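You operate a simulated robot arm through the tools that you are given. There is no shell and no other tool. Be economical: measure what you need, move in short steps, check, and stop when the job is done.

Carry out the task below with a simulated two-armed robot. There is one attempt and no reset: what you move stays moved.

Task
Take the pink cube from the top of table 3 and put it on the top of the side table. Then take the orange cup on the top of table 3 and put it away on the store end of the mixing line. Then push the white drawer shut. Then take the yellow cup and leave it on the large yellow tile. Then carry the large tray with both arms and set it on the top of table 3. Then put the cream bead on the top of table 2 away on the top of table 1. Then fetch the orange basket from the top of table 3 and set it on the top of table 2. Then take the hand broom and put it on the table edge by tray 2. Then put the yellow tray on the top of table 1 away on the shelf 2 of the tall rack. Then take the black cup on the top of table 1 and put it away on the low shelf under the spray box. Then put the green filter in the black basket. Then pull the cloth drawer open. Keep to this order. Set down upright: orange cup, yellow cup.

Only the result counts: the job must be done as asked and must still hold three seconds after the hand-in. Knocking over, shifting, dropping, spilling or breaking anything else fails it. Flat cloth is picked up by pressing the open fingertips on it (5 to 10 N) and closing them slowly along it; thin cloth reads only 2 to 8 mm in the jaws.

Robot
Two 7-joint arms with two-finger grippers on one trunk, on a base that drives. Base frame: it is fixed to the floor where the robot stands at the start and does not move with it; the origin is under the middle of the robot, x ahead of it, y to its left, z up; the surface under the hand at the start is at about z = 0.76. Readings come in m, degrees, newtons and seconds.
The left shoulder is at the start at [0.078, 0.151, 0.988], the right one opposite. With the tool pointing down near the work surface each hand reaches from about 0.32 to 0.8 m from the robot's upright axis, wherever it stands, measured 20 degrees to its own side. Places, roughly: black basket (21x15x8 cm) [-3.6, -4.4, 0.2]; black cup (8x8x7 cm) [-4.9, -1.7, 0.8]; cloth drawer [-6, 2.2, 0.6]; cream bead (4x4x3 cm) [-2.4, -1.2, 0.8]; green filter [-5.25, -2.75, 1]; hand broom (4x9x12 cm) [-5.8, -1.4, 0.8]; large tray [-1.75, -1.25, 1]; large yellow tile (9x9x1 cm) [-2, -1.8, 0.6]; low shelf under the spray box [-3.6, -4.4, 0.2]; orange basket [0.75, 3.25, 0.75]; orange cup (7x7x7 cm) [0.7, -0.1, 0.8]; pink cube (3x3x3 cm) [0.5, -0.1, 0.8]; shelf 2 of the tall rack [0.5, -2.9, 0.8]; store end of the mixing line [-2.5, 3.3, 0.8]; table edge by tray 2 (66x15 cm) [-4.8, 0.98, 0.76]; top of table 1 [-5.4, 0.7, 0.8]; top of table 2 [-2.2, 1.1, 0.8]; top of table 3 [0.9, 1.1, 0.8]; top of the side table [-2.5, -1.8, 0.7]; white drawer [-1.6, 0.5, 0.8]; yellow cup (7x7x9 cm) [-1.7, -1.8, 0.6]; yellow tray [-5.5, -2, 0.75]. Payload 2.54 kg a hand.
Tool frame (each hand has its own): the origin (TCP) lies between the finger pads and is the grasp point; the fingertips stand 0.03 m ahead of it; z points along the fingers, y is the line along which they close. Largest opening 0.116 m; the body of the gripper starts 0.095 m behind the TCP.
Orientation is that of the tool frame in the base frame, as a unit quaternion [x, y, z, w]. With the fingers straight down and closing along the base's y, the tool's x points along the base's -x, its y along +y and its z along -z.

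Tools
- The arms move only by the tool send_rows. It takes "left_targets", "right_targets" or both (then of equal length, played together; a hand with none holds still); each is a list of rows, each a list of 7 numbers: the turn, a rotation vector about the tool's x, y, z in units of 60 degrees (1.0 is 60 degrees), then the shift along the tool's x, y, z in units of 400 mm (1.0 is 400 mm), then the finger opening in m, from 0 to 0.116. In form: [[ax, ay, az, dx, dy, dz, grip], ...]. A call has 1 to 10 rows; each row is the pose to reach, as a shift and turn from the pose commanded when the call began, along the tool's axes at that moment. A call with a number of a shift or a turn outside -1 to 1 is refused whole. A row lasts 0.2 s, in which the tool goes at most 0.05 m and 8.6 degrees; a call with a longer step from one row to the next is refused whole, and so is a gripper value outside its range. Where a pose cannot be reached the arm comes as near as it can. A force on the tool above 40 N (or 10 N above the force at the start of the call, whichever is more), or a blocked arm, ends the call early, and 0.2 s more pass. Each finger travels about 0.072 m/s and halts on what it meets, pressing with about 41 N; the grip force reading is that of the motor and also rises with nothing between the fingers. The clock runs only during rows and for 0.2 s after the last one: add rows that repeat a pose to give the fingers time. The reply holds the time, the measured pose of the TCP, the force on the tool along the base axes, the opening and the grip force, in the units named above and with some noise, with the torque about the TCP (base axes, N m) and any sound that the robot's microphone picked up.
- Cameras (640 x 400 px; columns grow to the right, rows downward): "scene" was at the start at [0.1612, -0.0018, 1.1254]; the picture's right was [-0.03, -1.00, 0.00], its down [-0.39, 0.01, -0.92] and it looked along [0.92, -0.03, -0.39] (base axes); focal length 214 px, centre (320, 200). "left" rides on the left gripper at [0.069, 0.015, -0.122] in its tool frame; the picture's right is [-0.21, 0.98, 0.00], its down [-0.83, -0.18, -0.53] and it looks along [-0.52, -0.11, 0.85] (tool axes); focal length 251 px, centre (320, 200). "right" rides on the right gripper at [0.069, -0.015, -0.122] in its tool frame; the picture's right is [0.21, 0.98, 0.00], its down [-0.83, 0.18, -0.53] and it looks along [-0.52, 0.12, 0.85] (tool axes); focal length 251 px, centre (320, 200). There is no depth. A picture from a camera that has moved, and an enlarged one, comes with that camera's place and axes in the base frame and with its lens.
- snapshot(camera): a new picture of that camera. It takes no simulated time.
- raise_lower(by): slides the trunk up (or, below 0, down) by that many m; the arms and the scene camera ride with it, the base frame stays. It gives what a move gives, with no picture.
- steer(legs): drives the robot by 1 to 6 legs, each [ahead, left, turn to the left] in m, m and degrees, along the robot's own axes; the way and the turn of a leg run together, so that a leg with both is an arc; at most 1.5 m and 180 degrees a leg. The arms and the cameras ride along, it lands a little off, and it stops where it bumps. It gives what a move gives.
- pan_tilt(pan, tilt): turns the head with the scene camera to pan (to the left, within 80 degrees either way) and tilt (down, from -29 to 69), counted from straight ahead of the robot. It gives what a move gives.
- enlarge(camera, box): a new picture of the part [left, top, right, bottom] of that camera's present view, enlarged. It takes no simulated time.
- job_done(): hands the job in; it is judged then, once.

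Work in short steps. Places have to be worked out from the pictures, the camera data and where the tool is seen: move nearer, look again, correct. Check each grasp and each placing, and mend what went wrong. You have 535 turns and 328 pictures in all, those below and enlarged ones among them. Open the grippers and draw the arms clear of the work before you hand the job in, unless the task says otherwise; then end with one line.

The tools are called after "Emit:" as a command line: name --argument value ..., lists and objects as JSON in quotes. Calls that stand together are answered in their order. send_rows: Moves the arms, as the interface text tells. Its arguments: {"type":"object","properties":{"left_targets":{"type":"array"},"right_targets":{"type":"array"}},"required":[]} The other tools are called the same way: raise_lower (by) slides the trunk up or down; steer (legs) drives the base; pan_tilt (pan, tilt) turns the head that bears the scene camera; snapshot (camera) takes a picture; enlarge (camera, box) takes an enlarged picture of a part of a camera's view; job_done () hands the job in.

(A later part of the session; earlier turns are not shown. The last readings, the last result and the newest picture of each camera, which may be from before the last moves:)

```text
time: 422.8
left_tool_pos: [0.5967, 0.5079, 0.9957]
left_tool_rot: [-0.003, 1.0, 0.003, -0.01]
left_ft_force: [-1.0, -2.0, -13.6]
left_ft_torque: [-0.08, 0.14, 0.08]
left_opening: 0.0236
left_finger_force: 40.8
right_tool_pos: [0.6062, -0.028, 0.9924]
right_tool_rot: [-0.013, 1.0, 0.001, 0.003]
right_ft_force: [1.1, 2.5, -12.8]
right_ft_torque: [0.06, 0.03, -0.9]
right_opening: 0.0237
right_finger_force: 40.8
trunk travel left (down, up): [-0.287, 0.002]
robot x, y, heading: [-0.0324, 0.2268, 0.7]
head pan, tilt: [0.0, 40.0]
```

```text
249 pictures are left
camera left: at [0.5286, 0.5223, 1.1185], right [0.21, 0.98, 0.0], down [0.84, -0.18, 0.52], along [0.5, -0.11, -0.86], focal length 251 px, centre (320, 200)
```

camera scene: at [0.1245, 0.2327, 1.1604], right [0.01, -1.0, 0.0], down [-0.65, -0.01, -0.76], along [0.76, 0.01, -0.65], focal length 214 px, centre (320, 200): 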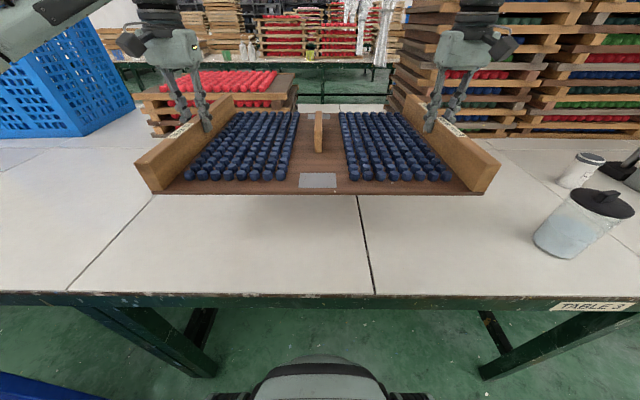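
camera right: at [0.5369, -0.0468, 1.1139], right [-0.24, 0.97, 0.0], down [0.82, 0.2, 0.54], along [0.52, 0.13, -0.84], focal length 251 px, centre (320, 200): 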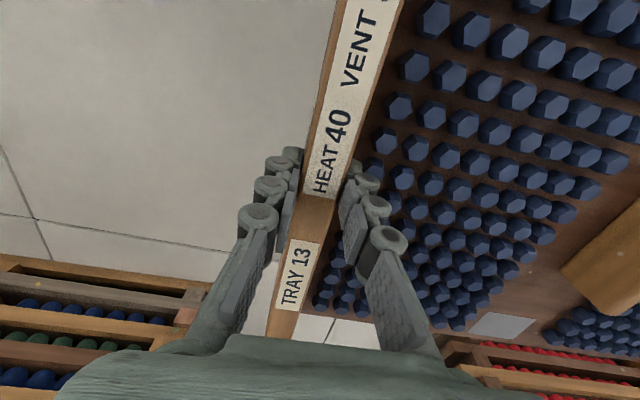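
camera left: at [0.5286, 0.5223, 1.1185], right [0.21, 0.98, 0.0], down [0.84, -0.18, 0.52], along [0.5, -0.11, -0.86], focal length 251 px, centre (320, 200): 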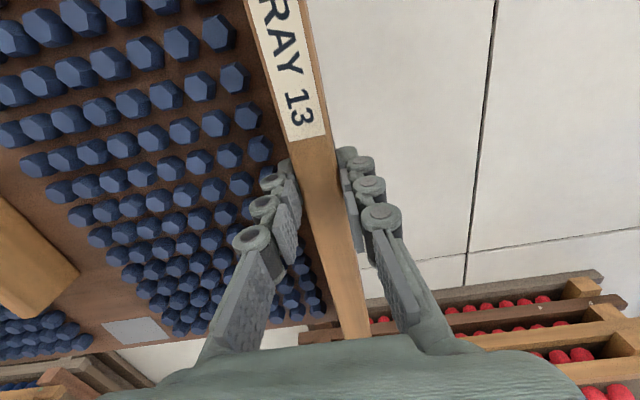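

The table below is clear and the red stack starts at x≈1.02. Lowering with the trunk.

Emit:
raise_lower --by -0.13

Emit:
snapshot --camera "scene"

```text
time: 424.4
left_tool_pos: [0.5953, 0.5077, 0.8655]
left_tool_rot: [-0.001, 1.0, 0.002, -0.009]
left_ft_force: [-2.0, -2.1, -12.6]
left_ft_torque: [0.01, 0.21, 0.07]
left_opening: 0.0231
left_finger_force: 41.2
right_tool_pos: [0.6051, -0.0293, 0.8645]
right_tool_rot: [-0.013, 1.0, 0.001, 0.005]
right_ft_force: [1.1, 2.6, -11.4]
right_ft_torque: [0.06, -0.14, -0.94]
right_opening: 0.0235
right_finger_force: 40.8
trunk travel left (down, up): [-0.157, 0.132]
robot x, y, heading: [-0.0302, 0.2296, 0.4]
head pan, tilt: [0.0, 40.0]
```

```text
248 pictures are left
camera scene: at [0.1234, 0.2326, 1.0307], right [0.01, -1.0, 0.0], down [-0.64, -0.01, -0.76], along [0.76, 0.01, -0.64], focal length 214 px, centre (320, 200)
```

scene: 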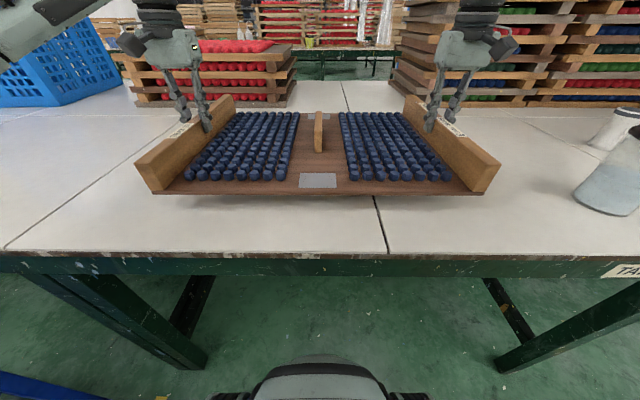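

Nearly down. A further small lowering until contact.

Emit:
raise_lower --by -0.022

Emit:
raise_lower --by -0.01

Emit:
snapshot --camera "scene"

```text
time: 425.1
left_tool_pos: [0.5956, 0.5087, 0.8447]
left_tool_rot: [-0.001, 1.0, 0.003, -0.009]
left_ft_force: [-0.7, -3.2, -12.4]
left_ft_torque: [-0.04, 0.19, 0.08]
left_opening: 0.0235
left_finger_force: 41.0
right_tool_pos: [0.6049, -0.0293, 0.8426]
right_tool_rot: [-0.013, 1.0, 0.002, 0.004]
right_ft_force: [1.3, 2.0, -12.0]
right_ft_torque: [0.07, -0.07, -0.92]
right_opening: 0.0235
right_finger_force: 40.8
trunk travel left (down, up): [-0.135, 0.154]
robot x, y, heading: [-0.029, 0.2313, 0.6]
head pan, tilt: [0.0, 40.0]
```

```text
time: 425.6
left_tool_pos: [0.5962, 0.508, 0.8347]
left_tool_rot: [-0.002, 1.0, 0.002, -0.01]
left_ft_force: [-2.1, -2.5, -11.7]
left_ft_torque: [-0.05, 0.06, 0.12]
left_opening: 0.0236
left_finger_force: 40.8
right_tool_pos: [0.6052, -0.0294, 0.8322]
right_tool_rot: [-0.013, 1.0, 0.001, 0.004]
right_ft_force: [2.3, 1.1, -11.9]
right_ft_torque: [0.05, -0.04, -0.94]
right_opening: 0.0235
right_finger_force: 40.7
trunk travel left (down, up): [-0.125, 0.164]
robot x, y, heading: [-0.0294, 0.2299, 0.5]
head pan, tilt: [0.0, 40.0]
```

```text
247 pictures are left
camera scene: at [0.1232, 0.2326, 0.9986], right [0.01, -1.0, 0.0], down [-0.64, -0.01, -0.76], along [0.76, 0.01, -0.64], focal length 214 px, centre (320, 200)
```

scene: 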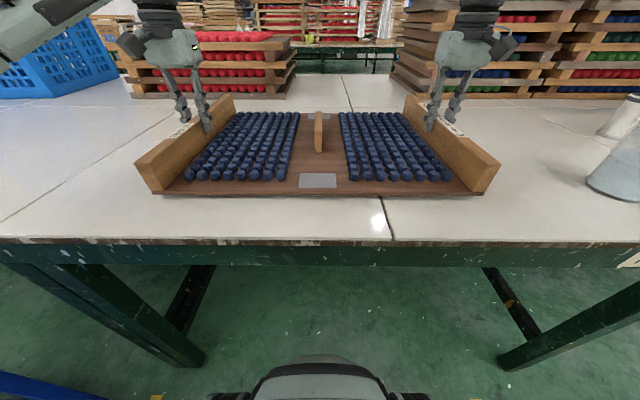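

Still carrying the load. Continue down in centimetre steps.

Emit:
raise_lower --by -0.01

Emit:
raise_lower --by -0.01

```text
time: 426.2
left_tool_pos: [0.5954, 0.5081, 0.8253]
left_tool_rot: [-0.002, 1.0, 0.002, -0.009]
left_ft_force: [-1.0, -2.6, -13.2]
left_ft_torque: [-0.06, -0.57, 0.15]
left_opening: 0.0236
left_finger_force: 40.9
right_tool_pos: [0.6054, -0.0279, 0.8234]
right_tool_rot: [-0.013, 1.0, 0.001, 0.004]
right_ft_force: [2.3, 1.5, -9.4]
right_ft_torque: [0.03, -0.11, -0.87]
right_opening: 0.0238
right_finger_force: 40.8
trunk travel left (down, up): [-0.115, 0.174]
robot x, y, heading: [-0.0307, 0.2281, 0.4]
head pan, tilt: [0.0, 40.0]
```

```text
time: 426.8
left_tool_pos: [0.5937, 0.5077, 0.8239]
left_tool_rot: [-0.002, 1.0, 0.001, 0.0]
left_ft_force: [19.5, 4.9, 28.3]
left_ft_torque: [0.1, 0.23, -0.02]
left_opening: 0.0236
left_finger_force: 40.5
right_tool_pos: [0.6039, -0.028, 0.8222]
right_tool_rot: [-0.012, 1.0, 0.001, 0.013]
right_ft_force: [12.7, -2.2, 30.4]
right_ft_torque: [0.02, 0.49, -0.91]
right_opening: 0.0237
right_finger_force: 41.0
trunk travel left (down, up): [-0.105, 0.184]
robot x, y, heading: [-0.0299, 0.2292, 0.7]
head pan, tilt: [0.0, 40.0]
```

The tray is on the table with some press. Relax a few mm, then open both hands slightly and rise.

Emit:
raise_lower --by 0.007

Emit:
send_rows --left_targets '[[0, 0, 0, 0, 0, 0, 0.03], [0, 0, 0, 0, 0, 0, 0.04], [0, 0, 0, 0, 0, 0, 0.05], [0, 0, 0, 0, 0, -0.06, 0.05], [0, 0, 0, 0, 0, -0.14, 0.05], [0, 0, 0, 0, 0, -0.22, 0.05], [0, 0, 0, 0, 0, -0.32, 0.05]]' --right_targets '[[0, 0, 0, 0, 0, 0, 0.03], [0, 0, 0, 0, 0, 0, 0.04], [0, 0, 0, 0, 0, 0, 0.05], [0, 0, 0, 0, 0, -0.06, 0.05], [0, 0, 0, 0, 0, -0.14, 0.05], [0, 0, 0, 0, 0, -0.22, 0.05], [0, 0, 0, 0, 0, -0.32, 0.05]]'

Emit:
snapshot --camera "scene"

```text
time: 427.4
left_tool_pos: [0.5926, 0.5077, 0.8237]
left_tool_rot: [-0.001, 1.0, 0.002, -0.009]
left_ft_force: [7.2, 0.7, 14.3]
left_ft_torque: [0.03, 0.25, 0.28]
left_opening: 0.0234
left_finger_force: 41.2
right_tool_pos: [0.6032, -0.0293, 0.8211]
right_tool_rot: [-0.013, 1.0, 0.001, 0.006]
right_ft_force: [13.1, -1.1, 15.6]
right_ft_torque: [-0.02, -0.19, -0.91]
right_opening: 0.0237
right_finger_force: 40.8
trunk travel left (down, up): [-0.112, 0.177]
robot x, y, heading: [-0.0283, 0.229, 0.8]
head pan, tilt: [0.0, 40.0]
```

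```text
time: 429.0
left_tool_pos: [0.594, 0.5064, 0.9528]
left_tool_rot: [-0.002, 1.0, 0.003, -0.006]
left_ft_force: [-0.1, -0.2, 1.2]
left_ft_torque: [-0.04, -0.03, 0.0]
left_opening: 0.0502
left_finger_force: 0.1
right_tool_pos: [0.5919, -0.031, 0.9442]
right_tool_rot: [-0.012, 1.0, 0.001, 0.006]
right_ft_force: [-1.0, 0.7, 0.7]
right_ft_torque: [-0.02, -0.07, 0.0]
right_opening: 0.0502
right_finger_force: 0.0
right hand out of reach, approached as far as the arm can: row 7
trunk travel left (down, up): [-0.112, 0.177]
robot x, y, heading: [-0.029, 0.2355, 0.3]
head pan, tilt: [0.0, 40.0]
```

```text
246 pictures are left
camera scene: at [0.1202, 0.2326, 0.9864], right [0.01, -1.0, 0.0], down [-0.64, -0.01, -0.77], along [0.77, 0.01, -0.64], focal length 214 px, centre (320, 200)
```

scene: 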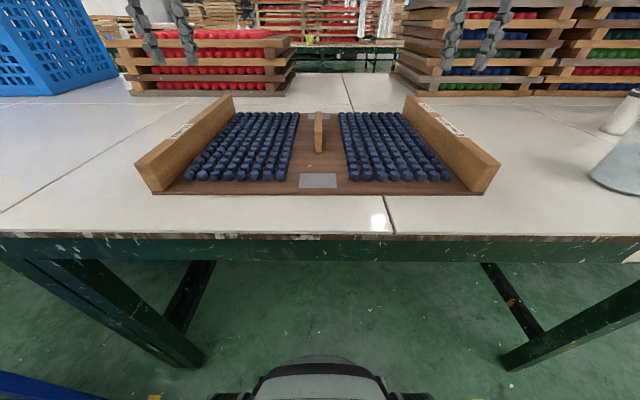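

The large tray is on table 3. Now the cream bead near [-2.42, -1.16]: I'll pull the hands back, raise the trunk, and go around to table 2's west side.

Emit:
raise_lower --by 0.1

Emit:
send_rows --left_targets '[[0, 0, 0, 0.1, 0, 0, 0.05], [0, 0, 0, 0.2, 0, 0, 0.05], [0, 0, 0, 0.3, 0.05, 0, 0.05], [0, 0, 0, 0.4, 0.1, 0, 0.05], [0, 0, 0, 0.5, 0.15, 0, 0.05]]' --right_targets '[[0, 0, 0, 0.1, 0, 0, 0.05], [0, 0, 0, 0.2, 0, 0, 0.05], [0, 0, 0, 0.3, 0.0, 0, 0.05], [0, 0, 0, 0.4, 0.0, 0, 0.05], [0, 0, 0, 0.5, 0.0, 0, 0.05]]'

Emit:
steer --legs '[[-0.6, 0, 0], [0, -1.4, 0], [0, -1.3, 0], [0, 0, 180], [1.3, 0, 0], [1.3, 0, 0]]'

```text
time: 430.3
left_tool_pos: [0.595, 0.5079, 1.0489]
left_tool_rot: [-0.002, 1.0, 0.003, -0.009]
left_ft_force: [0.5, 0.3, 0.2]
left_ft_torque: [0.02, 0.0, -0.02]
left_opening: 0.0501
left_finger_force: 0.1
right_tool_pos: [0.5942, -0.0305, 1.0429]
right_tool_rot: [-0.013, 1.0, 0.001, 0.007]
right_ft_force: [-0.5, 0.0, 1.0]
right_ft_torque: [-0.01, -0.02, 0.03]
right_opening: 0.0498
right_finger_force: 0.1
trunk travel left (down, up): [-0.212, 0.077]
robot x, y, heading: [-0.0351, 0.2289, 0.5]
head pan, tilt: [0.0, 40.0]
```

```text
time: 431.5
left_tool_pos: [0.3932, 0.5656, 1.0542]
left_tool_rot: [-0.001, 1.0, 0.002, -0.007]
left_ft_force: [-0.7, -0.5, -1.4]
left_ft_torque: [0.01, -0.01, -0.03]
left_opening: 0.0497
left_finger_force: 0.0
right_tool_pos: [0.3919, -0.0364, 1.0395]
right_tool_rot: [-0.013, 1.0, 0.0, 0.007]
right_ft_force: [-0.7, 0.1, -0.3]
right_ft_torque: [0.02, 0.01, 0.02]
right_opening: 0.05
right_finger_force: 0.0
trunk travel left (down, up): [-0.212, 0.077]
robot x, y, heading: [-0.032, 0.2265, 0.7]
head pan, tilt: [0.0, 40.0]
```

```text
time: 480.1
left_tool_pos: [-3.625, -2.674, 1.0548]
left_tool_rot: [1.0, -0.026, 0.009, 0.003]
left_ft_force: [-0.1, 1.1, -0.3]
left_ft_torque: [0.02, 0.01, -0.02]
left_opening: 0.0503
left_finger_force: 0.1
right_tool_pos: [-3.5891, -2.0739, 1.0403]
right_tool_rot: [1.0, -0.017, -0.006, 0.001]
right_ft_force: [-0.1, -0.3, -1.0]
right_ft_torque: [0.01, 0.03, 0.0]
right_opening: 0.0499
right_finger_force: 0.1
trunk travel left (down, up): [-0.212, 0.077]
robot x, y, heading: [-3.1832, -2.3598, 177.2]
head pan, tilt: [0.0, 40.0]
```

Now north along x≈-3.35, then turn to face +x.

Emit:
steer --legs '[[0.2, 0, 2.8], [0, -1.2, 0], [0, 0, 180]]'

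Emit:
pan_tilt --pan 0 --tilt 30

Emit:
snapshot --camera "scene"

```text
time: 500.8
left_tool_pos: [-2.9591, -0.8053, 1.0539]
left_tool_rot: [-0.005, 1.0, 0.003, -0.009]
left_ft_force: [0.6, 0.2, -0.9]
left_ft_torque: [-0.02, -0.01, 0.02]
left_opening: 0.0497
left_finger_force: 0.0
right_tool_pos: [-2.9571, -1.4058, 1.0393]
right_tool_rot: [-0.016, 1.0, 0.002, 0.005]
right_ft_force: [0.7, 0.5, 1.4]
right_ft_torque: [0.02, 0.01, -0.02]
right_opening: 0.05
right_finger_force: 0.0
trunk travel left (down, up): [-0.212, 0.077]
robot x, y, heading: [-3.3825, -1.1429, 0.9]
head pan, tilt: [0.0, 40.0]
```

```text
time: 501.6
left_tool_pos: [-2.9582, -0.8053, 1.0537]
left_tool_rot: [-0.005, 1.0, 0.002, -0.009]
left_ft_force: [-0.2, -0.5, 0.1]
left_ft_torque: [0.01, -0.01, 0.01]
left_opening: 0.05
left_finger_force: 0.1
right_tool_pos: [-2.9568, -1.4061, 1.0402]
right_tool_rot: [-0.016, 1.0, 0.001, 0.006]
right_ft_force: [0.8, -0.3, -0.8]
right_ft_torque: [-0.02, 0.01, -0.01]
right_opening: 0.0498
right_finger_force: 0.0
trunk travel left (down, up): [-0.212, 0.077]
robot x, y, heading: [-3.3829, -1.1469, 1.1]
head pan, tilt: [0.0, 30.0]
```

```text
245 pictures are left
camera scene: at [-3.2248, -1.1389, 1.1013], right [0.02, -1.0, 0.0], down [-0.5, -0.01, -0.87], along [0.87, 0.01, -0.5], focal length 214 px, centre (320, 200)
```

scene: 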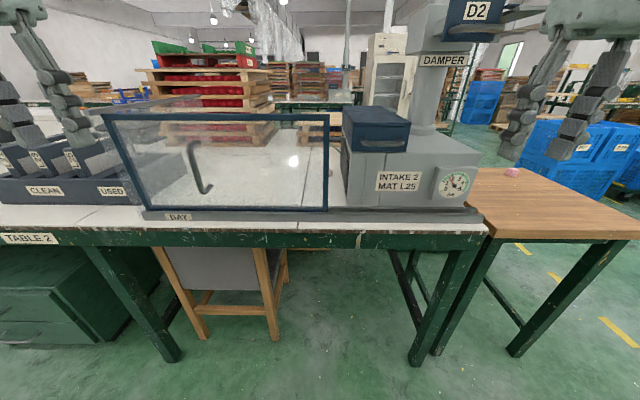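

A glass front ("BAY") stands on this side. Zoom in to find the bead.

Emit:
enlarge --camera "scene" --box '[90, 90, 410, 240]'

```text
2.00 times, centred on (250, 165) of scene
camera zoom: at [-3.2248, -1.1389, 1.1013], right [0.02, -1.0, 0.0], down [-0.5, -0.01, -0.87], along [0.87, 0.01, -0.5], focal length 429 px, centre (460, 270)
```

zoom: 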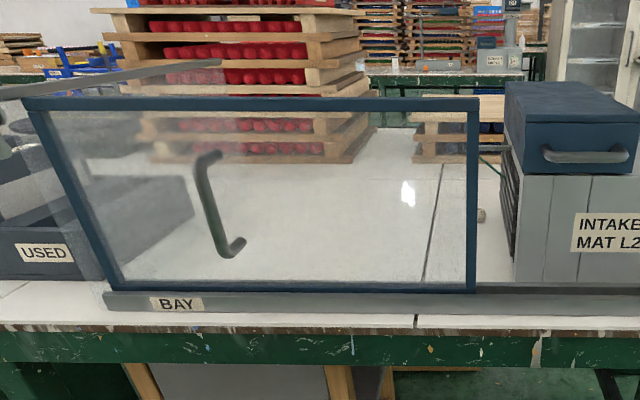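

The bead sits at about [-2.43, -1.17], behind the glass front (top z≈1.03) and beside the intake machine. I'll raise the trunk fully, tuck the right hand, and turn the left wrist so its fingers close along x and the arm can come over the glass.

Emit:
raise_lower --by 0.075

Emit:
send_rows --left_targets '[[0, 0, 0.14, 0, 0, 0, 0.07], [0, 0, 0.28, 0, 0, 0, 0.07], [0, 0, 0.42, 0, 0, 0, 0.07], [0, 0, 0.56, 0, 0, 0, 0.07], [0, 0, 0.7, 0, 0, 0, 0.07], [0, 0, 0.84, 0, 0, 0, 0.07], [0, 0, 0.98, 0, 0, 0, 0.07]]' --right_targets '[[0, 0, 0, 0.05, -0.05, 0, 0.05], [0, 0, 0, 0.1, -0.1, 0, 0.05], [0, 0, 0, 0.15, -0.15, 0, 0.05], [0, 0, 0, 0.2, -0.2, 0, 0.05], [0, 0, 0, 0.25, -0.2, 0, 0.05], [0, 0, 0, 0.3, -0.2, 0, 0.05], [0, 0, 0, 0.3, -0.2, 0, 0.05]]'

Emit:
send_rows --left_targets '[[0, 0, 0.14, 0, 0, 0, 0.07], [0, 0, 0.28, 0, 0, 0, 0.07], [0, 0, 0.42, 0, 0, 0, 0.07], [0, 0, 0.5, 0, 0, 0, 0.07]]'

Emit:
snapshot --camera "scene"

```text
time: 502.7
left_tool_pos: [-2.9577, -0.8049, 1.128]
left_tool_rot: [-0.005, 1.0, 0.002, -0.009]
left_ft_force: [-0.8, 0.2, -0.5]
left_ft_torque: [0.01, 0.02, 0.0]
left_opening: 0.0504
left_finger_force: 0.0
right_tool_pos: [-2.9566, -1.4065, 1.1152]
right_tool_rot: [-0.016, 1.0, 0.001, 0.006]
right_ft_force: [0.7, 0.0, -0.8]
right_ft_torque: [0.0, -0.04, 0.0]
right_opening: 0.0496
right_finger_force: 0.1
trunk travel left (down, up): [-0.287, 0.002]
robot x, y, heading: [-3.3873, -1.1415, 0.8]
head pan, tilt: [0.0, 30.0]
```

```text
time: 504.3
left_tool_pos: [-2.9581, -0.8043, 1.1288]
left_tool_rot: [0.487, 0.873, -0.002, -0.009]
left_ft_force: [-0.4, 0.5, -0.6]
left_ft_torque: [0.01, 0.0, -0.03]
left_opening: 0.07
left_finger_force: 0.1
right_tool_pos: [-3.0738, -1.4889, 1.1131]
right_tool_rot: [-0.016, 1.0, 0.001, 0.006]
right_ft_force: [0.6, 0.2, 0.0]
right_ft_torque: [0.02, -0.01, 0.02]
right_opening: 0.05
right_finger_force: 0.1
trunk travel left (down, up): [-0.287, 0.002]
robot x, y, heading: [-3.3809, -1.1446, 1.0]
head pan, tilt: [0.0, 30.0]
```

```text
time: 505.3
left_tool_pos: [-2.9583, -0.8045, 1.1296]
left_tool_rot: [0.697, 0.717, -0.005, -0.007]
left_ft_force: [0.7, -0.9, 1.1]
left_ft_torque: [0.0, 0.0, -0.01]
left_opening: 0.0701
left_finger_force: 0.1
right_tool_pos: [-3.0752, -1.4883, 1.1136]
right_tool_rot: [-0.015, 1.0, 0.001, 0.007]
right_ft_force: [0.5, -1.0, -0.6]
right_ft_torque: [0.01, 0.03, 0.01]
right_opening: 0.0497
right_finger_force: 0.0
trunk travel left (down, up): [-0.287, 0.002]
robot x, y, heading: [-3.3868, -1.1443, 0.7]
head pan, tilt: [0.0, 30.0]
```

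```text
243 pictures are left
camera scene: at [-3.2248, -1.1389, 1.1763], right [0.02, -1.0, 0.0], down [-0.5, -0.01, -0.87], along [0.87, 0.01, -0.5], focal length 214 px, centre (320, 200)
```

scene: 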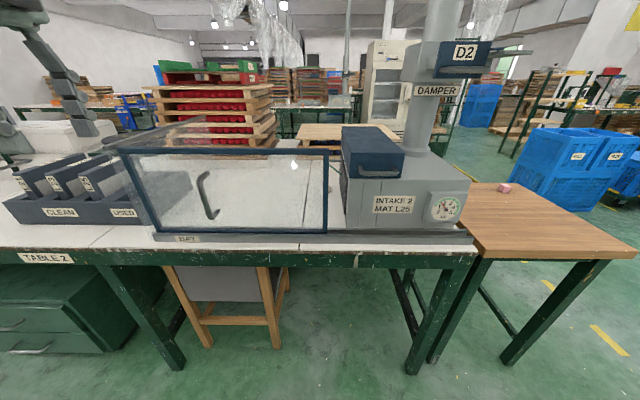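

Move in to about (-3.08, -1.35) and use the left camera to look over the bay.

Emit:
steer --legs '[[0, -0.2, -0.8], [0.27, 0, 0]]'

Emit:
snapshot --camera "left"

Emit:
snapshot --camera "scene"

```text
time: 509.3
left_tool_pos: [-2.6857, -1.0047, 1.129]
left_tool_rot: [0.7, 0.714, -0.004, -0.008]
left_ft_force: [-0.3, -1.2, 0.2]
left_ft_torque: [-0.02, 0.05, -0.01]
left_opening: 0.07
left_finger_force: 0.0
right_tool_pos: [-2.8077, -1.687, 1.1128]
right_tool_rot: [-0.011, 1.0, 0.002, 0.006]
right_ft_force: [-0.2, 0.6, 0.5]
right_ft_torque: [0.0, 0.03, 0.02]
right_opening: 0.05
right_finger_force: 0.1
trunk travel left (down, up): [-0.287, 0.002]
robot x, y, heading: [-3.112, -1.3393, 0.1]
head pan, tilt: [0.0, 30.0]
```

```text
242 pictures are left
camera left: at [-2.6704, -0.9343, 1.25], right [0.98, -0.19, -0.02], down [-0.16, -0.83, 0.53], along [-0.12, -0.52, -0.85], focal length 251 px, centre (320, 200)
```

left: 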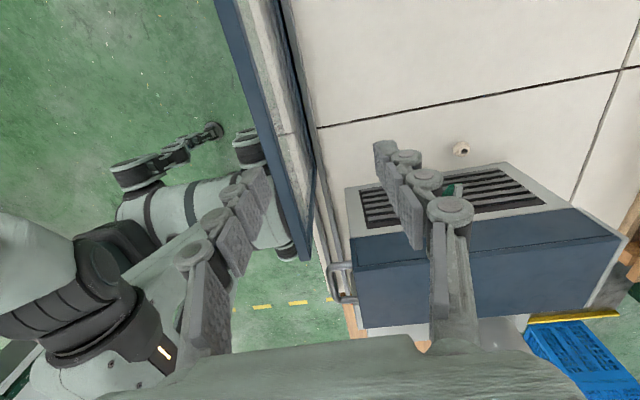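

```text
241 pictures are left
camera scene: at [-2.9546, -1.3352, 1.1762], right [0.01, -1.0, 0.0], down [-0.5, 0.0, -0.87], along [0.87, 0.0, -0.5], focal length 214 px, centre (320, 200)
```

scene: 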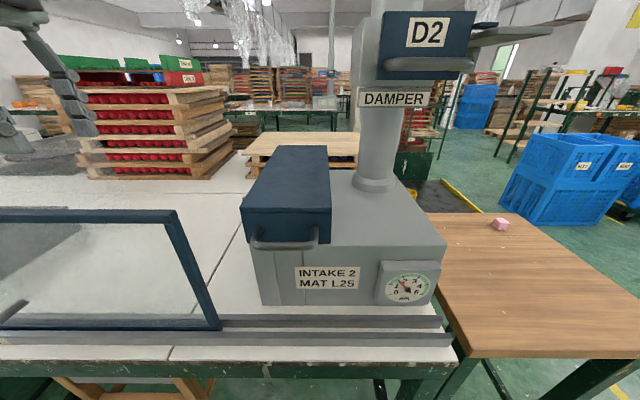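

The left camera shows the bead in the open, north of the grille, at about [-2.443, -1.157]. I'll move the left hand over it at z≈1.05 with a 20° lean away from the blue box, and check the forearm clearance over the glass.

Emit:
send_rows --left_targets '[[0, -0.06, 0, -0.05, 0.1, 0, 0.07], [0, -0.12, 0, -0.1, 0.2, 0, 0.07], [0, -0.18, 0, -0.15, 0.3, 0.0, 0.07], [0, -0.24, 0, -0.2, 0.4, 0.05, 0.07], [0, -0.3, 0, -0.25, 0.5, 0.1, 0.07], [0, -0.333, 0, -0.2875, 0.6, 0.15, 0.07], [0, -0.333, 0, -0.2875, 0.6075, 0.2, 0.07]]'

Emit:
snapshot --camera "left"

Emit:
snapshot --camera "scene"

```text
time: 510.9
left_tool_pos: [-2.4393, -1.1135, 1.0418]
left_tool_rot: [0.688, 0.705, -0.126, 0.116]
left_ft_force: [-0.2, 0.1, -0.2]
left_ft_torque: [-0.01, 0.0, 0.01]
left_opening: 0.07
left_finger_force: 0.1
right_tool_pos: [-2.8083, -1.6849, 1.1141]
right_tool_rot: [-0.011, 1.0, 0.0, 0.005]
right_ft_force: [0.1, 0.4, -0.2]
right_ft_torque: [0.02, 0.03, -0.02]
right_opening: 0.0498
right_finger_force: 0.1
trunk travel left (down, up): [-0.287, 0.002]
robot x, y, heading: [-3.115, -1.3384, 0.5]
head pan, tilt: [0.0, 30.0]
```

```text
240 pictures are left
camera left: at [-2.4272, -1.0067, 1.1333], right [0.98, -0.18, 0.06], down [-0.16, -0.6, 0.78], along [-0.11, -0.78, -0.62], focal length 251 px, centre (320, 200)
```

left: 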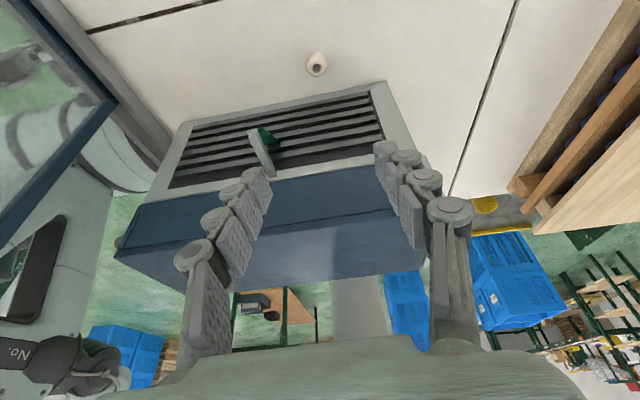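

```text
239 pictures are left
camera scene: at [-2.9551, -1.3348, 1.1764], right [0.01, -1.0, 0.0], down [-0.5, 0.0, -0.87], along [0.87, 0.0, -0.5], focal length 214 px, centre (320, 200)
```

scene: 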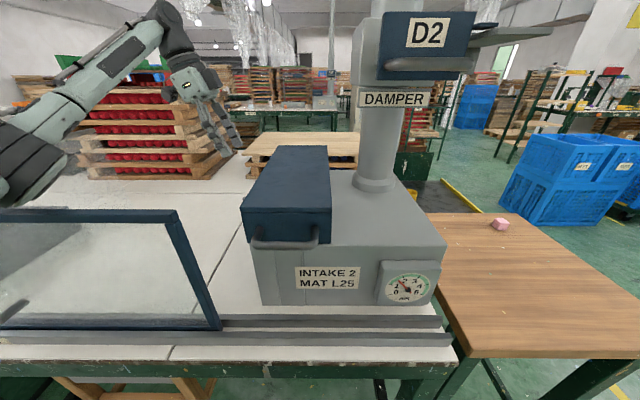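

The forearm is clear so far and the bead is at [-2.441, -1.160]. I'll descend half-way along the line and check the clearance.

Emit:
send_rows --left_targets '[[0, 0, 0, 0.02, 0, 0.1, 0.07], [0, 0, 0, 0.04, -0.002, 0.2, 0.07], [0, 0, 0, 0.058, -0.004, 0.3, 0.07]]'

Emit:
snapshot --camera "scene"

Emit:
snapshot --camera "left"

```text
time: 511.6
left_tool_pos: [-2.4479, -1.1318, 1.1062]
left_tool_rot: [0.699, 0.686, -0.037, 0.2]
left_ft_force: [-0.1, 0.4, -1.1]
left_ft_torque: [-0.03, 0.0, -0.06]
left_opening: 0.0701
left_finger_force: 0.1
right_tool_pos: [-2.8189, -1.694, 1.115]
right_tool_rot: [-0.012, 1.0, 0.005, 0.013]
right_ft_force: [-0.9, 0.5, 0.6]
right_ft_torque: [-0.05, -0.04, -0.01]
right_opening: 0.0502
right_finger_force: 0.0
trunk travel left (down, up): [-0.287, 0.002]
robot x, y, heading: [-3.1133, -1.3374, 0.4]
head pan, tilt: [0.0, 30.0]
stopped in row 3 (left hand): the arm was blocked; the commanded pose is now the measured one
```

```text
238 pictures are left
camera scene: at [-2.9666, -1.3435, 1.1791], right [0.01, -1.0, -0.01], down [-0.49, 0.01, -0.87], along [0.87, 0.01, -0.49], focal length 214 px, centre (320, 200)
```

scene: 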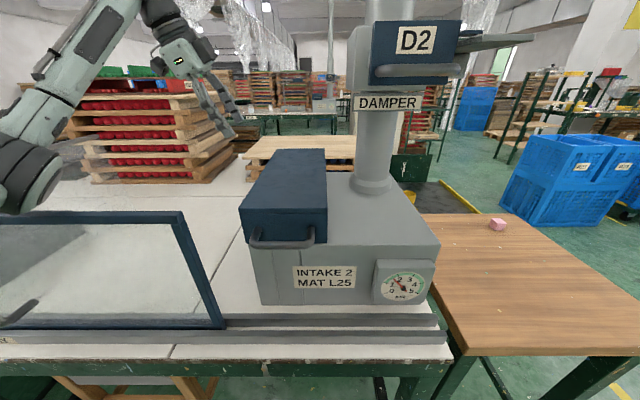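

```text
237 pictures are left
camera left: at [-2.458, -1.026, 1.1981], right [0.94, -0.18, 0.3], down [-0.34, -0.61, 0.72], along [0.05, -0.77, -0.63], focal length 251 px, centre (320, 200)
```

left: 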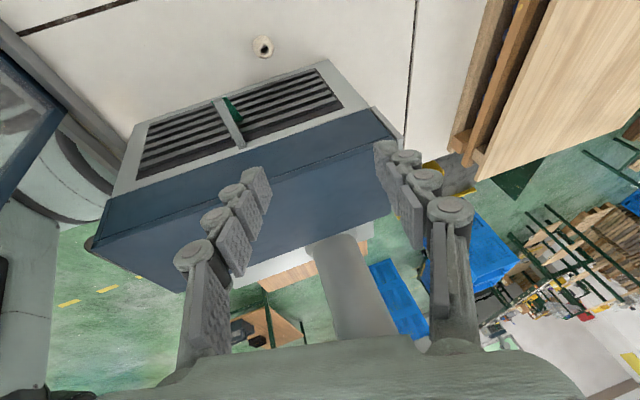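

The arm's elbow pressed on the sash. Back off upward at once.

Emit:
send_rows --left_targets '[[0, 0, 0, 0, 0, -0.1, 0.07], [0, 0, 0, 0, 0, -0.2, 0.07]]'

Emit:
snapshot --camera "scene"

```text
time: 512.2
left_tool_pos: [-2.4524, -1.1005, 1.1536]
left_tool_rot: [0.698, 0.688, -0.051, 0.19]
left_ft_force: [-0.6, 0.5, -0.4]
left_ft_torque: [0.04, -0.05, 0.08]
left_opening: 0.0699
left_finger_force: 0.0
right_tool_pos: [-2.8099, -1.6865, 1.1139]
right_tool_rot: [-0.01, 1.0, 0.001, 0.007]
right_ft_force: [-0.7, -0.3, -0.6]
right_ft_torque: [0.0, -0.04, -0.01]
right_opening: 0.0499
right_finger_force: 0.1
trunk travel left (down, up): [-0.287, 0.002]
robot x, y, heading: [-3.1145, -1.3364, 0.3]
head pan, tilt: [0.0, 30.0]
```

```text
236 pictures are left
camera scene: at [-2.9565, -1.3365, 1.1754], right [0.0, -1.0, 0.0], down [-0.5, 0.0, -0.87], along [0.87, 0.0, -0.5], focal length 214 px, centre (320, 200)
```

scene: 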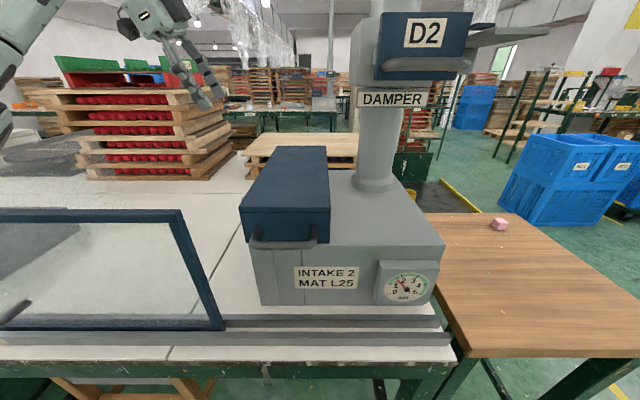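

The sash looks unmoved. The elbow sinks in this posture, so I'll back off into the free aisle and rehearse the posture there. First back up 0.6 m and straighten the wrist.

Emit:
steer --legs '[[-0.6, 0, 0]]'

Emit:
send_rows --left_targets '[[0.064, 0.11, -0.005, 0, 0, 0, 0.07], [0.128, 0.22, -0.01, 0, 0, 0, 0.07], [0.191, 0.331, -0.014, 0, 0, 0, 0.07]]'

Emit:
snapshot --camera "scene"

```text
time: 515.6
left_tool_pos: [-3.0593, -1.0968, 1.1527]
left_tool_rot: [0.695, 0.691, -0.052, 0.19]
left_ft_force: [-0.4, -1.0, 0.9]
left_ft_torque: [0.0, 0.0, -0.02]
left_opening: 0.07
left_finger_force: 0.1
right_tool_pos: [-3.4103, -1.6893, 1.113]
right_tool_rot: [-0.015, 1.0, 0.002, 0.007]
right_ft_force: [0.4, -0.5, -0.2]
right_ft_torque: [-0.02, -0.01, -0.01]
right_opening: 0.0504
right_finger_force: 0.1
trunk travel left (down, up): [-0.287, 0.002]
robot x, y, heading: [-3.7189, -1.3412, 0.7]
head pan, tilt: [0.0, 30.0]
```

```text
time: 516.4
left_tool_pos: [-3.0588, -1.0984, 1.1541]
left_tool_rot: [0.704, 0.71, -0.001, -0.001]
left_ft_force: [0.5, 0.3, 0.3]
left_ft_torque: [0.04, -0.02, 0.0]
left_opening: 0.0701
left_finger_force: 0.1
right_tool_pos: [-3.4104, -1.6902, 1.1127]
right_tool_rot: [-0.015, 1.0, 0.003, 0.006]
right_ft_force: [0.7, -0.6, 0.1]
right_ft_torque: [0.01, -0.02, 0.01]
right_opening: 0.05
right_finger_force: 0.0
trunk travel left (down, up): [-0.287, 0.002]
robot x, y, heading: [-3.7167, -1.3453, 0.8]
head pan, tilt: [0.0, 30.0]
```

```text
235 pictures are left
camera scene: at [-3.5599, -1.3405, 1.1764], right [0.01, -1.0, 0.0], down [-0.5, -0.01, -0.87], along [0.87, 0.01, -0.5], focal length 214 px, centre (320, 200)
```

scene: 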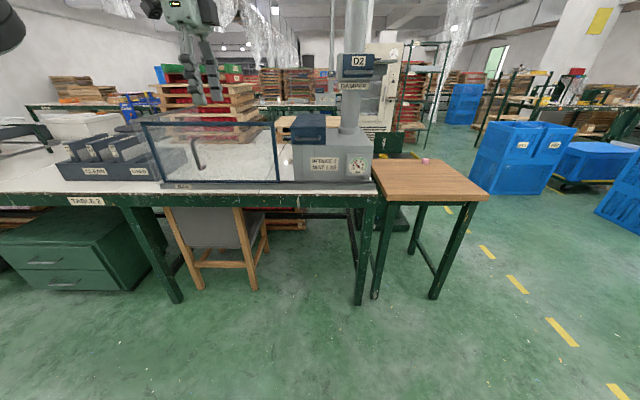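

Rehearse: lower the hand to z≈0.80 here in free space and look at the elbow.

Emit:
send_rows --left_targets '[[0, 0, 0, -0.02, 0.005, 0.11, 0.07], [0, 0, 0, -0.04, 0.01, 0.22, 0.07], [0, 0, 0, -0.06, 0.015, 0.33, 0.07], [0, 0, 0, -0.08, 0.02, 0.44, 0.07], [0, 0, 0, -0.1, 0.025, 0.55, 0.07], [0, 0, 0, -0.12, 0.03, 0.66, 0.07], [0, 0, 0, -0.14, 0.035, 0.77, 0.07], [0, 0, 0, -0.15, 0.04, 0.885, 0.07]]'

Emit:
pan_tilt --pan 45 --tilt 10

Emit:
snapshot --camera "scene"

```text
time: 518.2
left_tool_pos: [-3.0439, -1.1578, 0.7979]
left_tool_rot: [0.703, 0.711, -0.002, -0.002]
left_ft_force: [0.4, 0.5, -0.9]
left_ft_torque: [-0.02, 0.03, 0.0]
left_opening: 0.0699
left_finger_force: 0.1
right_tool_pos: [-3.4093, -1.6895, 1.1133]
right_tool_rot: [-0.016, 1.0, 0.002, 0.007]
right_ft_force: [0.6, 0.2, 0.8]
right_ft_torque: [0.04, 0.03, 0.05]
right_opening: 0.0501
right_finger_force: 0.0
trunk travel left (down, up): [-0.287, 0.002]
robot x, y, heading: [-3.7174, -1.3423, 1.0]
head pan, tilt: [0.0, 30.0]
```

```text
time: 519.3
left_tool_pos: [-3.044, -1.1563, 0.799]
left_tool_rot: [0.703, 0.712, -0.001, -0.002]
left_ft_force: [-0.5, 0.0, -0.1]
left_ft_torque: [0.0, 0.01, -0.02]
left_opening: 0.0698
left_finger_force: 0.0
right_tool_pos: [-3.41, -1.6895, 1.1133]
right_tool_rot: [-0.015, 1.0, 0.002, 0.005]
right_ft_force: [0.2, 0.8, 0.1]
right_ft_torque: [0.01, -0.01, 0.01]
right_opening: 0.0499
right_finger_force: 0.1
trunk travel left (down, up): [-0.287, 0.002]
robot x, y, heading: [-3.7209, -1.3414, 0.7]
head pan, tilt: [45.0, 10.0]
```

```text
234 pictures are left
camera scene: at [-3.5853, -1.2742, 1.2087], right [0.72, -0.7, 0.0], down [-0.12, -0.12, -0.98], along [0.69, 0.71, -0.17], focal length 214 px, centre (320, 200)
```

scene: 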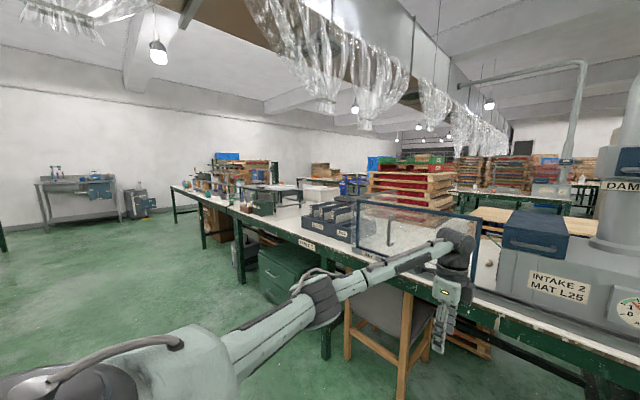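

With the trunk high the elbow hangs low. With the trunk lower the forearm ran level at the earlier cup placing, so I'll rehearse that: raise the hand 0.13 and lower the trunk 0.13.

Emit:
send_rows --left_targets '[[0, 0, 0, 0, 0, -0.1, 0.07], [0, 0, 0, 0, 0, -0.2, 0.07], [0, 0, 0, 0, 0, -0.325, 0.07]]'

Emit:
raise_lower --by -0.13

Emit:
snapshot --camera "scene"

```text
time: 520.1
left_tool_pos: [-3.0447, -1.1572, 0.9278]
left_tool_rot: [0.704, 0.711, -0.002, -0.003]
left_ft_force: [-0.1, -0.2, -0.8]
left_ft_torque: [-0.02, -0.02, 0.0]
left_opening: 0.0701
left_finger_force: 0.1
right_tool_pos: [-3.4104, -1.6902, 1.1138]
right_tool_rot: [-0.015, 1.0, 0.0, 0.007]
right_ft_force: [-0.5, -0.6, -0.7]
right_ft_torque: [0.02, -0.03, -0.01]
right_opening: 0.05
right_finger_force: 0.0
trunk travel left (down, up): [-0.287, 0.002]
robot x, y, heading: [-3.717, -1.3449, 0.7]
head pan, tilt: [45.0, 10.0]
```

```text
time: 521.7
left_tool_pos: [-3.0445, -1.157, 0.7972]
left_tool_rot: [0.704, 0.711, -0.001, -0.002]
left_ft_force: [-0.1, 0.0, 0.8]
left_ft_torque: [-0.03, -0.02, -0.02]
left_opening: 0.0697
left_finger_force: 0.1
right_tool_pos: [-3.4107, -1.6896, 0.982]
right_tool_rot: [-0.015, 1.0, 0.001, 0.007]
right_ft_force: [-0.3, -0.2, 0.2]
right_ft_torque: [0.0, 0.03, 0.03]
right_opening: 0.05
right_finger_force: 0.0
trunk travel left (down, up): [-0.157, 0.132]
robot x, y, heading: [-3.7177, -1.339, 0.9]
head pan, tilt: [45.0, 10.0]
```

```text
233 pictures are left
camera scene: at [-3.5854, -1.2741, 1.0788], right [0.72, -0.7, 0.0], down [-0.12, -0.12, -0.98], along [0.69, 0.71, -0.17], focal length 214 px, centre (320, 200)
```

scene: 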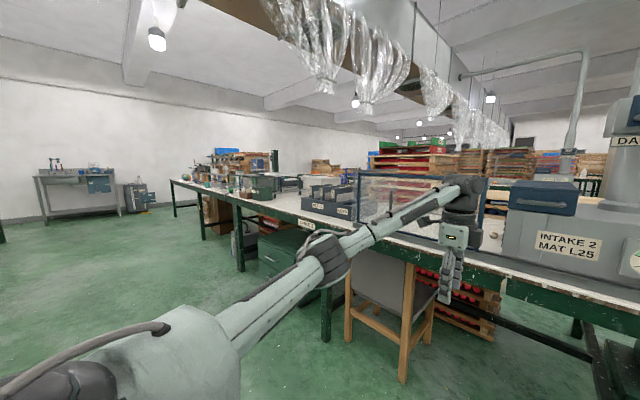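

Let me compare with the right arm, which had a higher elbow before.

Emit:
send_rows --right_targets '[[0, 0, 0, -0.1, 0.05, 0, 0.05], [0, 0, 0, -0.2, 0.1, 0, 0.05], [0, 0, 0, -0.3, 0.15, 0.05, 0.05], [0, 0, 0, -0.4, 0.2, 0.1, 0.05], [0, 0, 0, -0.5, 0.25, 0.15, 0.05], [0, 0, 0, -0.6, 0.3, 0.2, 0.05], [0, 0, 0, -0.7, 0.35, 0.25, 0.05], [0, 0, 0, -0.8, 0.4, 0.3, 0.05], [0, 0, 0, -0.85, 0.4, 0.4, 0.05], [0, 0, 0, -0.9, 0.4, 0.45, 0.05]]'

Emit:
pan_tilt --pan -45 --tilt 10

Emit:
snapshot --camera "scene"

```text
time: 523.9
left_tool_pos: [-3.0443, -1.1581, 0.7963]
left_tool_rot: [0.703, 0.712, -0.001, -0.002]
left_ft_force: [-0.1, 0.4, -0.5]
left_ft_torque: [0.02, -0.01, -0.02]
left_opening: 0.0702
left_finger_force: 0.1
right_tool_pos: [-3.0724, -1.5338, 0.8087]
right_tool_rot: [-0.014, 1.0, 0.001, 0.008]
right_ft_force: [0.5, -0.4, 0.6]
right_ft_torque: [-0.04, -0.01, -0.03]
right_opening: 0.05
right_finger_force: 0.0
right hand out of reach, approached as far as the arm can: row 9, 10
trunk travel left (down, up): [-0.157, 0.132]
robot x, y, heading: [-3.7187, -1.343, 0.8]
head pan, tilt: [45.0, 10.0]
```

```text
time: 525.5
left_tool_pos: [-3.044, -1.1586, 0.797]
left_tool_rot: [0.703, 0.711, -0.003, -0.002]
left_ft_force: [-0.7, -0.1, -0.6]
left_ft_torque: [0.0, -0.01, 0.0]
left_opening: 0.07
left_finger_force: 0.0
right_tool_pos: [-3.0735, -1.533, 0.8082]
right_tool_rot: [-0.015, 1.0, 0.002, 0.008]
right_ft_force: [-0.7, -0.7, 0.0]
right_ft_torque: [0.01, -0.02, 0.02]
right_opening: 0.0499
right_finger_force: 0.1
trunk travel left (down, up): [-0.157, 0.132]
robot x, y, heading: [-3.7205, -1.3421, 0.8]
head pan, tilt: [-45.0, 10.0]
```

```text
232 pictures are left
camera scene: at [-3.5835, -1.4056, 1.0787], right [-0.7, -0.72, 0.0], down [-0.12, 0.12, -0.98], along [0.71, -0.69, -0.17], focal length 214 px, centre (320, 200)
```

scene: 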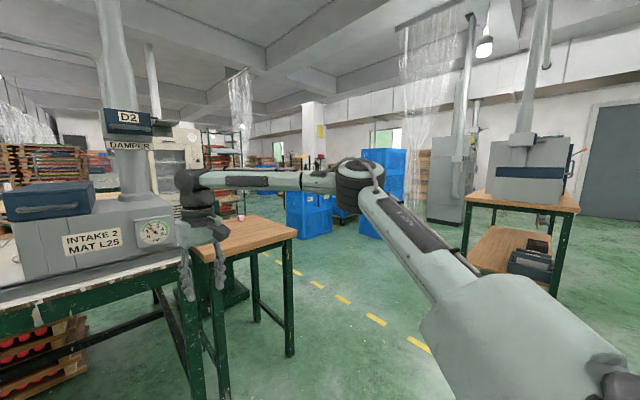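

The right arm keeps its elbow level with the wrist, which is what I need. I'll rehearse with the right arm at full trunk height, yaw +90° so the camera faces away from the machine, and TCP at 0.80.

Emit:
raise_lower --by 0.13

Emit:
send_rows --right_targets '[[0, 0, 0.14, 0, 0, 0, 0.07], [0, 0, 0.28, 0, 0, 0, 0.07], [0, 0, 0.42, 0, 0, 0, 0.07], [0, 0, 0.56, 0, 0, 0, 0.07], [0, 0, 0.7, 0, 0, 0, 0.07], [0, 0, 0.84, 0, 0, 0, 0.07], [0, 0, 0.98, 0, 0, 0, 0.07]]'

Emit:
send_rows --right_targets '[[0, 0, 0.14, 0, 0, 0.05, 0.07], [0, 0, 0.28, 0, 0, 0.1, 0.07], [0, 0, 0.42, 0, 0, 0.18, 0.07], [0, 0, 0.53, 0, 0, 0.26, 0.07], [0, 0, 0.53, 0, 0, 0.34, 0.07]]'

Emit:
snapshot --camera "scene"

```text
time: 527.1
left_tool_pos: [-3.0446, -1.1575, 0.9274]
left_tool_rot: [0.703, 0.711, -0.002, -0.003]
left_ft_force: [-0.2, 0.1, -0.1]
left_ft_torque: [0.0, -0.02, 0.02]
left_opening: 0.0701
left_finger_force: 0.1
right_tool_pos: [-3.0731, -1.5328, 0.9383]
right_tool_rot: [-0.015, 1.0, 0.001, 0.008]
right_ft_force: [-0.1, 0.0, 0.2]
right_ft_torque: [0.01, 0.02, -0.02]
right_opening: 0.0498
right_finger_force: 0.0
trunk travel left (down, up): [-0.287, 0.002]
robot x, y, heading: [-3.7181, -1.341, 0.8]
head pan, tilt: [-45.0, 10.0]
```

```text
time: 528.7
left_tool_pos: [-3.0432, -1.158, 0.9269]
left_tool_rot: [0.703, 0.711, -0.002, -0.001]
left_ft_force: [-0.5, 0.5, 0.6]
left_ft_torque: [-0.01, 0.0, -0.02]
left_opening: 0.0699
left_finger_force: 0.1
right_tool_pos: [-3.073, -1.5316, 0.9394]
right_tool_rot: [0.479, 0.878, 0.005, 0.006]
right_ft_force: [-0.2, 0.1, 0.3]
right_ft_torque: [0.0, -0.01, -0.01]
right_opening: 0.0698
right_finger_force: 0.0
trunk travel left (down, up): [-0.287, 0.002]
robot x, y, heading: [-3.7181, -1.3425, 0.6]
head pan, tilt: [-45.0, 10.0]
```

```text
time: 529.9
left_tool_pos: [-3.044, -1.1569, 0.9267]
left_tool_rot: [0.703, 0.711, -0.002, -0.002]
left_ft_force: [0.0, 0.6, 0.5]
left_ft_torque: [-0.01, 0.0, -0.04]
left_opening: 0.07
left_finger_force: 0.1
right_tool_pos: [-3.0901, -1.5442, 0.8103]
right_tool_rot: [0.701, 0.713, 0.008, 0.004]
right_ft_force: [0.5, 0.1, 0.6]
right_ft_torque: [0.04, 0.01, -0.06]
right_opening: 0.0696
right_finger_force: 0.1
right hand out of reach, approached as far as the arm can: row 3, 4, 5
trunk travel left (down, up): [-0.287, 0.002]
robot x, y, heading: [-3.72, -1.3446, 0.8]
head pan, tilt: [-45.0, 10.0]
```

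```text
231 pictures are left
camera scene: at [-3.5834, -1.4057, 1.2087], right [-0.7, -0.72, 0.0], down [-0.12, 0.12, -0.98], along [0.71, -0.69, -0.17], focal length 214 px, centre (320, 200)
```

scene: 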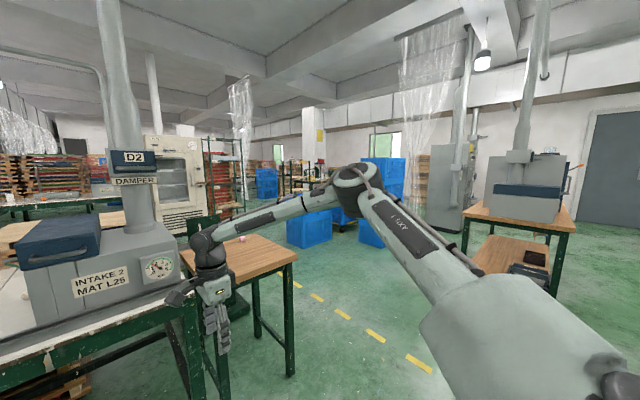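

With the right arm the elbow stays high (≈1.15) and the forearm slopes down to the wrist, which clears both the glass and the blue box. I'll retract both hands high before driving in.

Emit:
send_rows --left_targets '[[0, 0, 0, 0.02, -0.07, -0.08, 0.07], [0, 0, 0, 0.04, -0.14, -0.16, 0.07], [0, 0, 0, 0.06, -0.21, -0.24, 0.07], [0, 0, 0, 0.08, -0.29, -0.3, 0.07], [0, 0, 0, 0.1, -0.37, -0.36, 0.07], [0, 0, 0, 0.14, -0.45, -0.4, 0.07], [0, 0, 0, 0.18, -0.54, -0.43, 0.07], [0, 0, 0, 0.22, -0.63, -0.45, 0.07], [0, 0, 0, 0.26, -0.72, -0.45, 0.07], [0, 0, 0, 0.3, -0.8, -0.45, 0.07]]' --right_targets '[[0, 0, 0, 0, -0.03, -0.1, 0.07], [0, 0, 0, 0, -0.06, -0.2, 0.07], [0, 0, 0, 0, -0.1, -0.3, 0.07], [0, 0, 0, 0, -0.15, -0.4, 0.07], [0, 0, 0, 0, -0.2, -0.5, 0.07], [0, 0, 0, 0, -0.26, -0.6, 0.07], [0, 0, 0, 0, -0.33, -0.7, 0.07], [0, 0, 0, 0, -0.42, -0.76, 0.07], [0, 0, 0, 0, -0.5, -0.8, 0.07], [0, 0, 0, 0, -0.58, -0.82, 0.07]]'

Emit:
snapshot --camera "scene"

```text
time: 532.1
left_tool_pos: [-3.3626, -1.0428, 1.107]
left_tool_rot: [0.704, 0.71, -0.002, -0.003]
left_ft_force: [0.6, 0.6, -0.7]
left_ft_torque: [0.03, 0.02, -0.02]
left_opening: 0.07
left_finger_force: 0.2
right_tool_pos: [-3.3271, -1.5536, 1.1331]
right_tool_rot: [0.701, 0.714, 0.006, 0.005]
right_ft_force: [0.1, 0.6, -0.3]
right_ft_torque: [-0.02, 0.0, -0.02]
right_opening: 0.0699
right_finger_force: 0.1
trunk travel left (down, up): [-0.287, 0.002]
robot x, y, heading: [-3.7195, -1.345, 0.6]
head pan, tilt: [-45.0, 10.0]
```

```text
230 pictures are left
camera scene: at [-3.5849, -1.4055, 1.2089], right [-0.7, -0.72, 0.0], down [-0.12, 0.12, -0.99], along [0.71, -0.69, -0.17], focal length 214 px, centre (320, 200)
```

scene: 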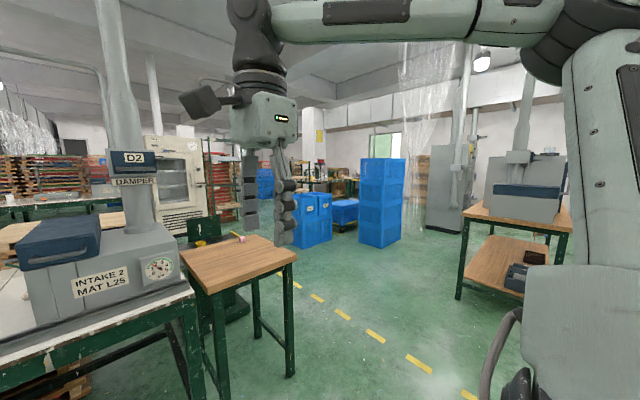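

Drive to the chosen stand in stages: strafe left, forward, turn -12°.

Emit:
steer --legs '[[0, 0.49, 0], [0.55, 0, 0], [0, 0, -12.6]]'

Emit:
pan_tilt --pan -15 --tilt 35

Emit:
snapshot --camera "scene"

```text
time: 540.9
left_tool_pos: [-2.7617, -0.6342, 1.1083]
left_tool_rot: [0.775, 0.632, 0.0, -0.003]
left_ft_force: [0.0, -0.2, 1.1]
left_ft_torque: [0.02, 0.01, 0.0]
left_opening: 0.0701
left_finger_force: 0.0
right_tool_pos: [-2.8337, -1.1414, 1.1331]
right_tool_rot: [0.773, 0.634, 0.006, 0.005]
right_ft_force: [0.1, 0.9, -0.8]
right_ft_torque: [-0.01, 0.05, 0.0]
right_opening: 0.07
right_finger_force: 0.1
trunk travel left (down, up): [-0.287, 0.002]
robot x, y, heading: [-3.1726, -0.8485, -11.3]
head pan, tilt: [-45.0, 10.0]
```

```text
time: 541.8
left_tool_pos: [-2.7601, -0.6347, 1.1073]
left_tool_rot: [0.775, 0.631, -0.001, -0.003]
left_ft_force: [-0.4, 0.0, -0.1]
left_ft_torque: [-0.02, 0.02, 0.02]
left_opening: 0.0701
left_finger_force: 0.1
right_tool_pos: [-2.8337, -1.1419, 1.1329]
right_tool_rot: [0.773, 0.635, 0.006, 0.005]
right_ft_force: [0.5, -0.5, -0.1]
right_ft_torque: [0.01, 0.03, -0.01]
right_opening: 0.0701
right_finger_force: 0.1
trunk travel left (down, up): [-0.287, 0.002]
robot x, y, heading: [-3.1751, -0.8514, -11.7]
head pan, tilt: [-15.0, 35.0]
```

```text
229 pictures are left
camera scene: at [-3.0277, -0.9032, 1.1686], right [-0.45, -0.89, 0.0], down [-0.51, 0.26, -0.82], along [0.73, -0.37, -0.57], focal length 214 px, centre (320, 200)
```

scene: 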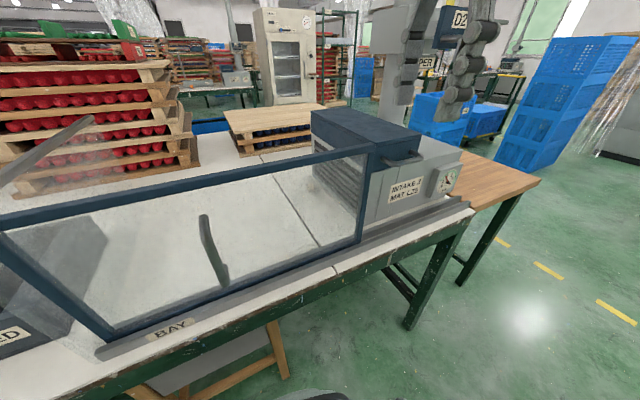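

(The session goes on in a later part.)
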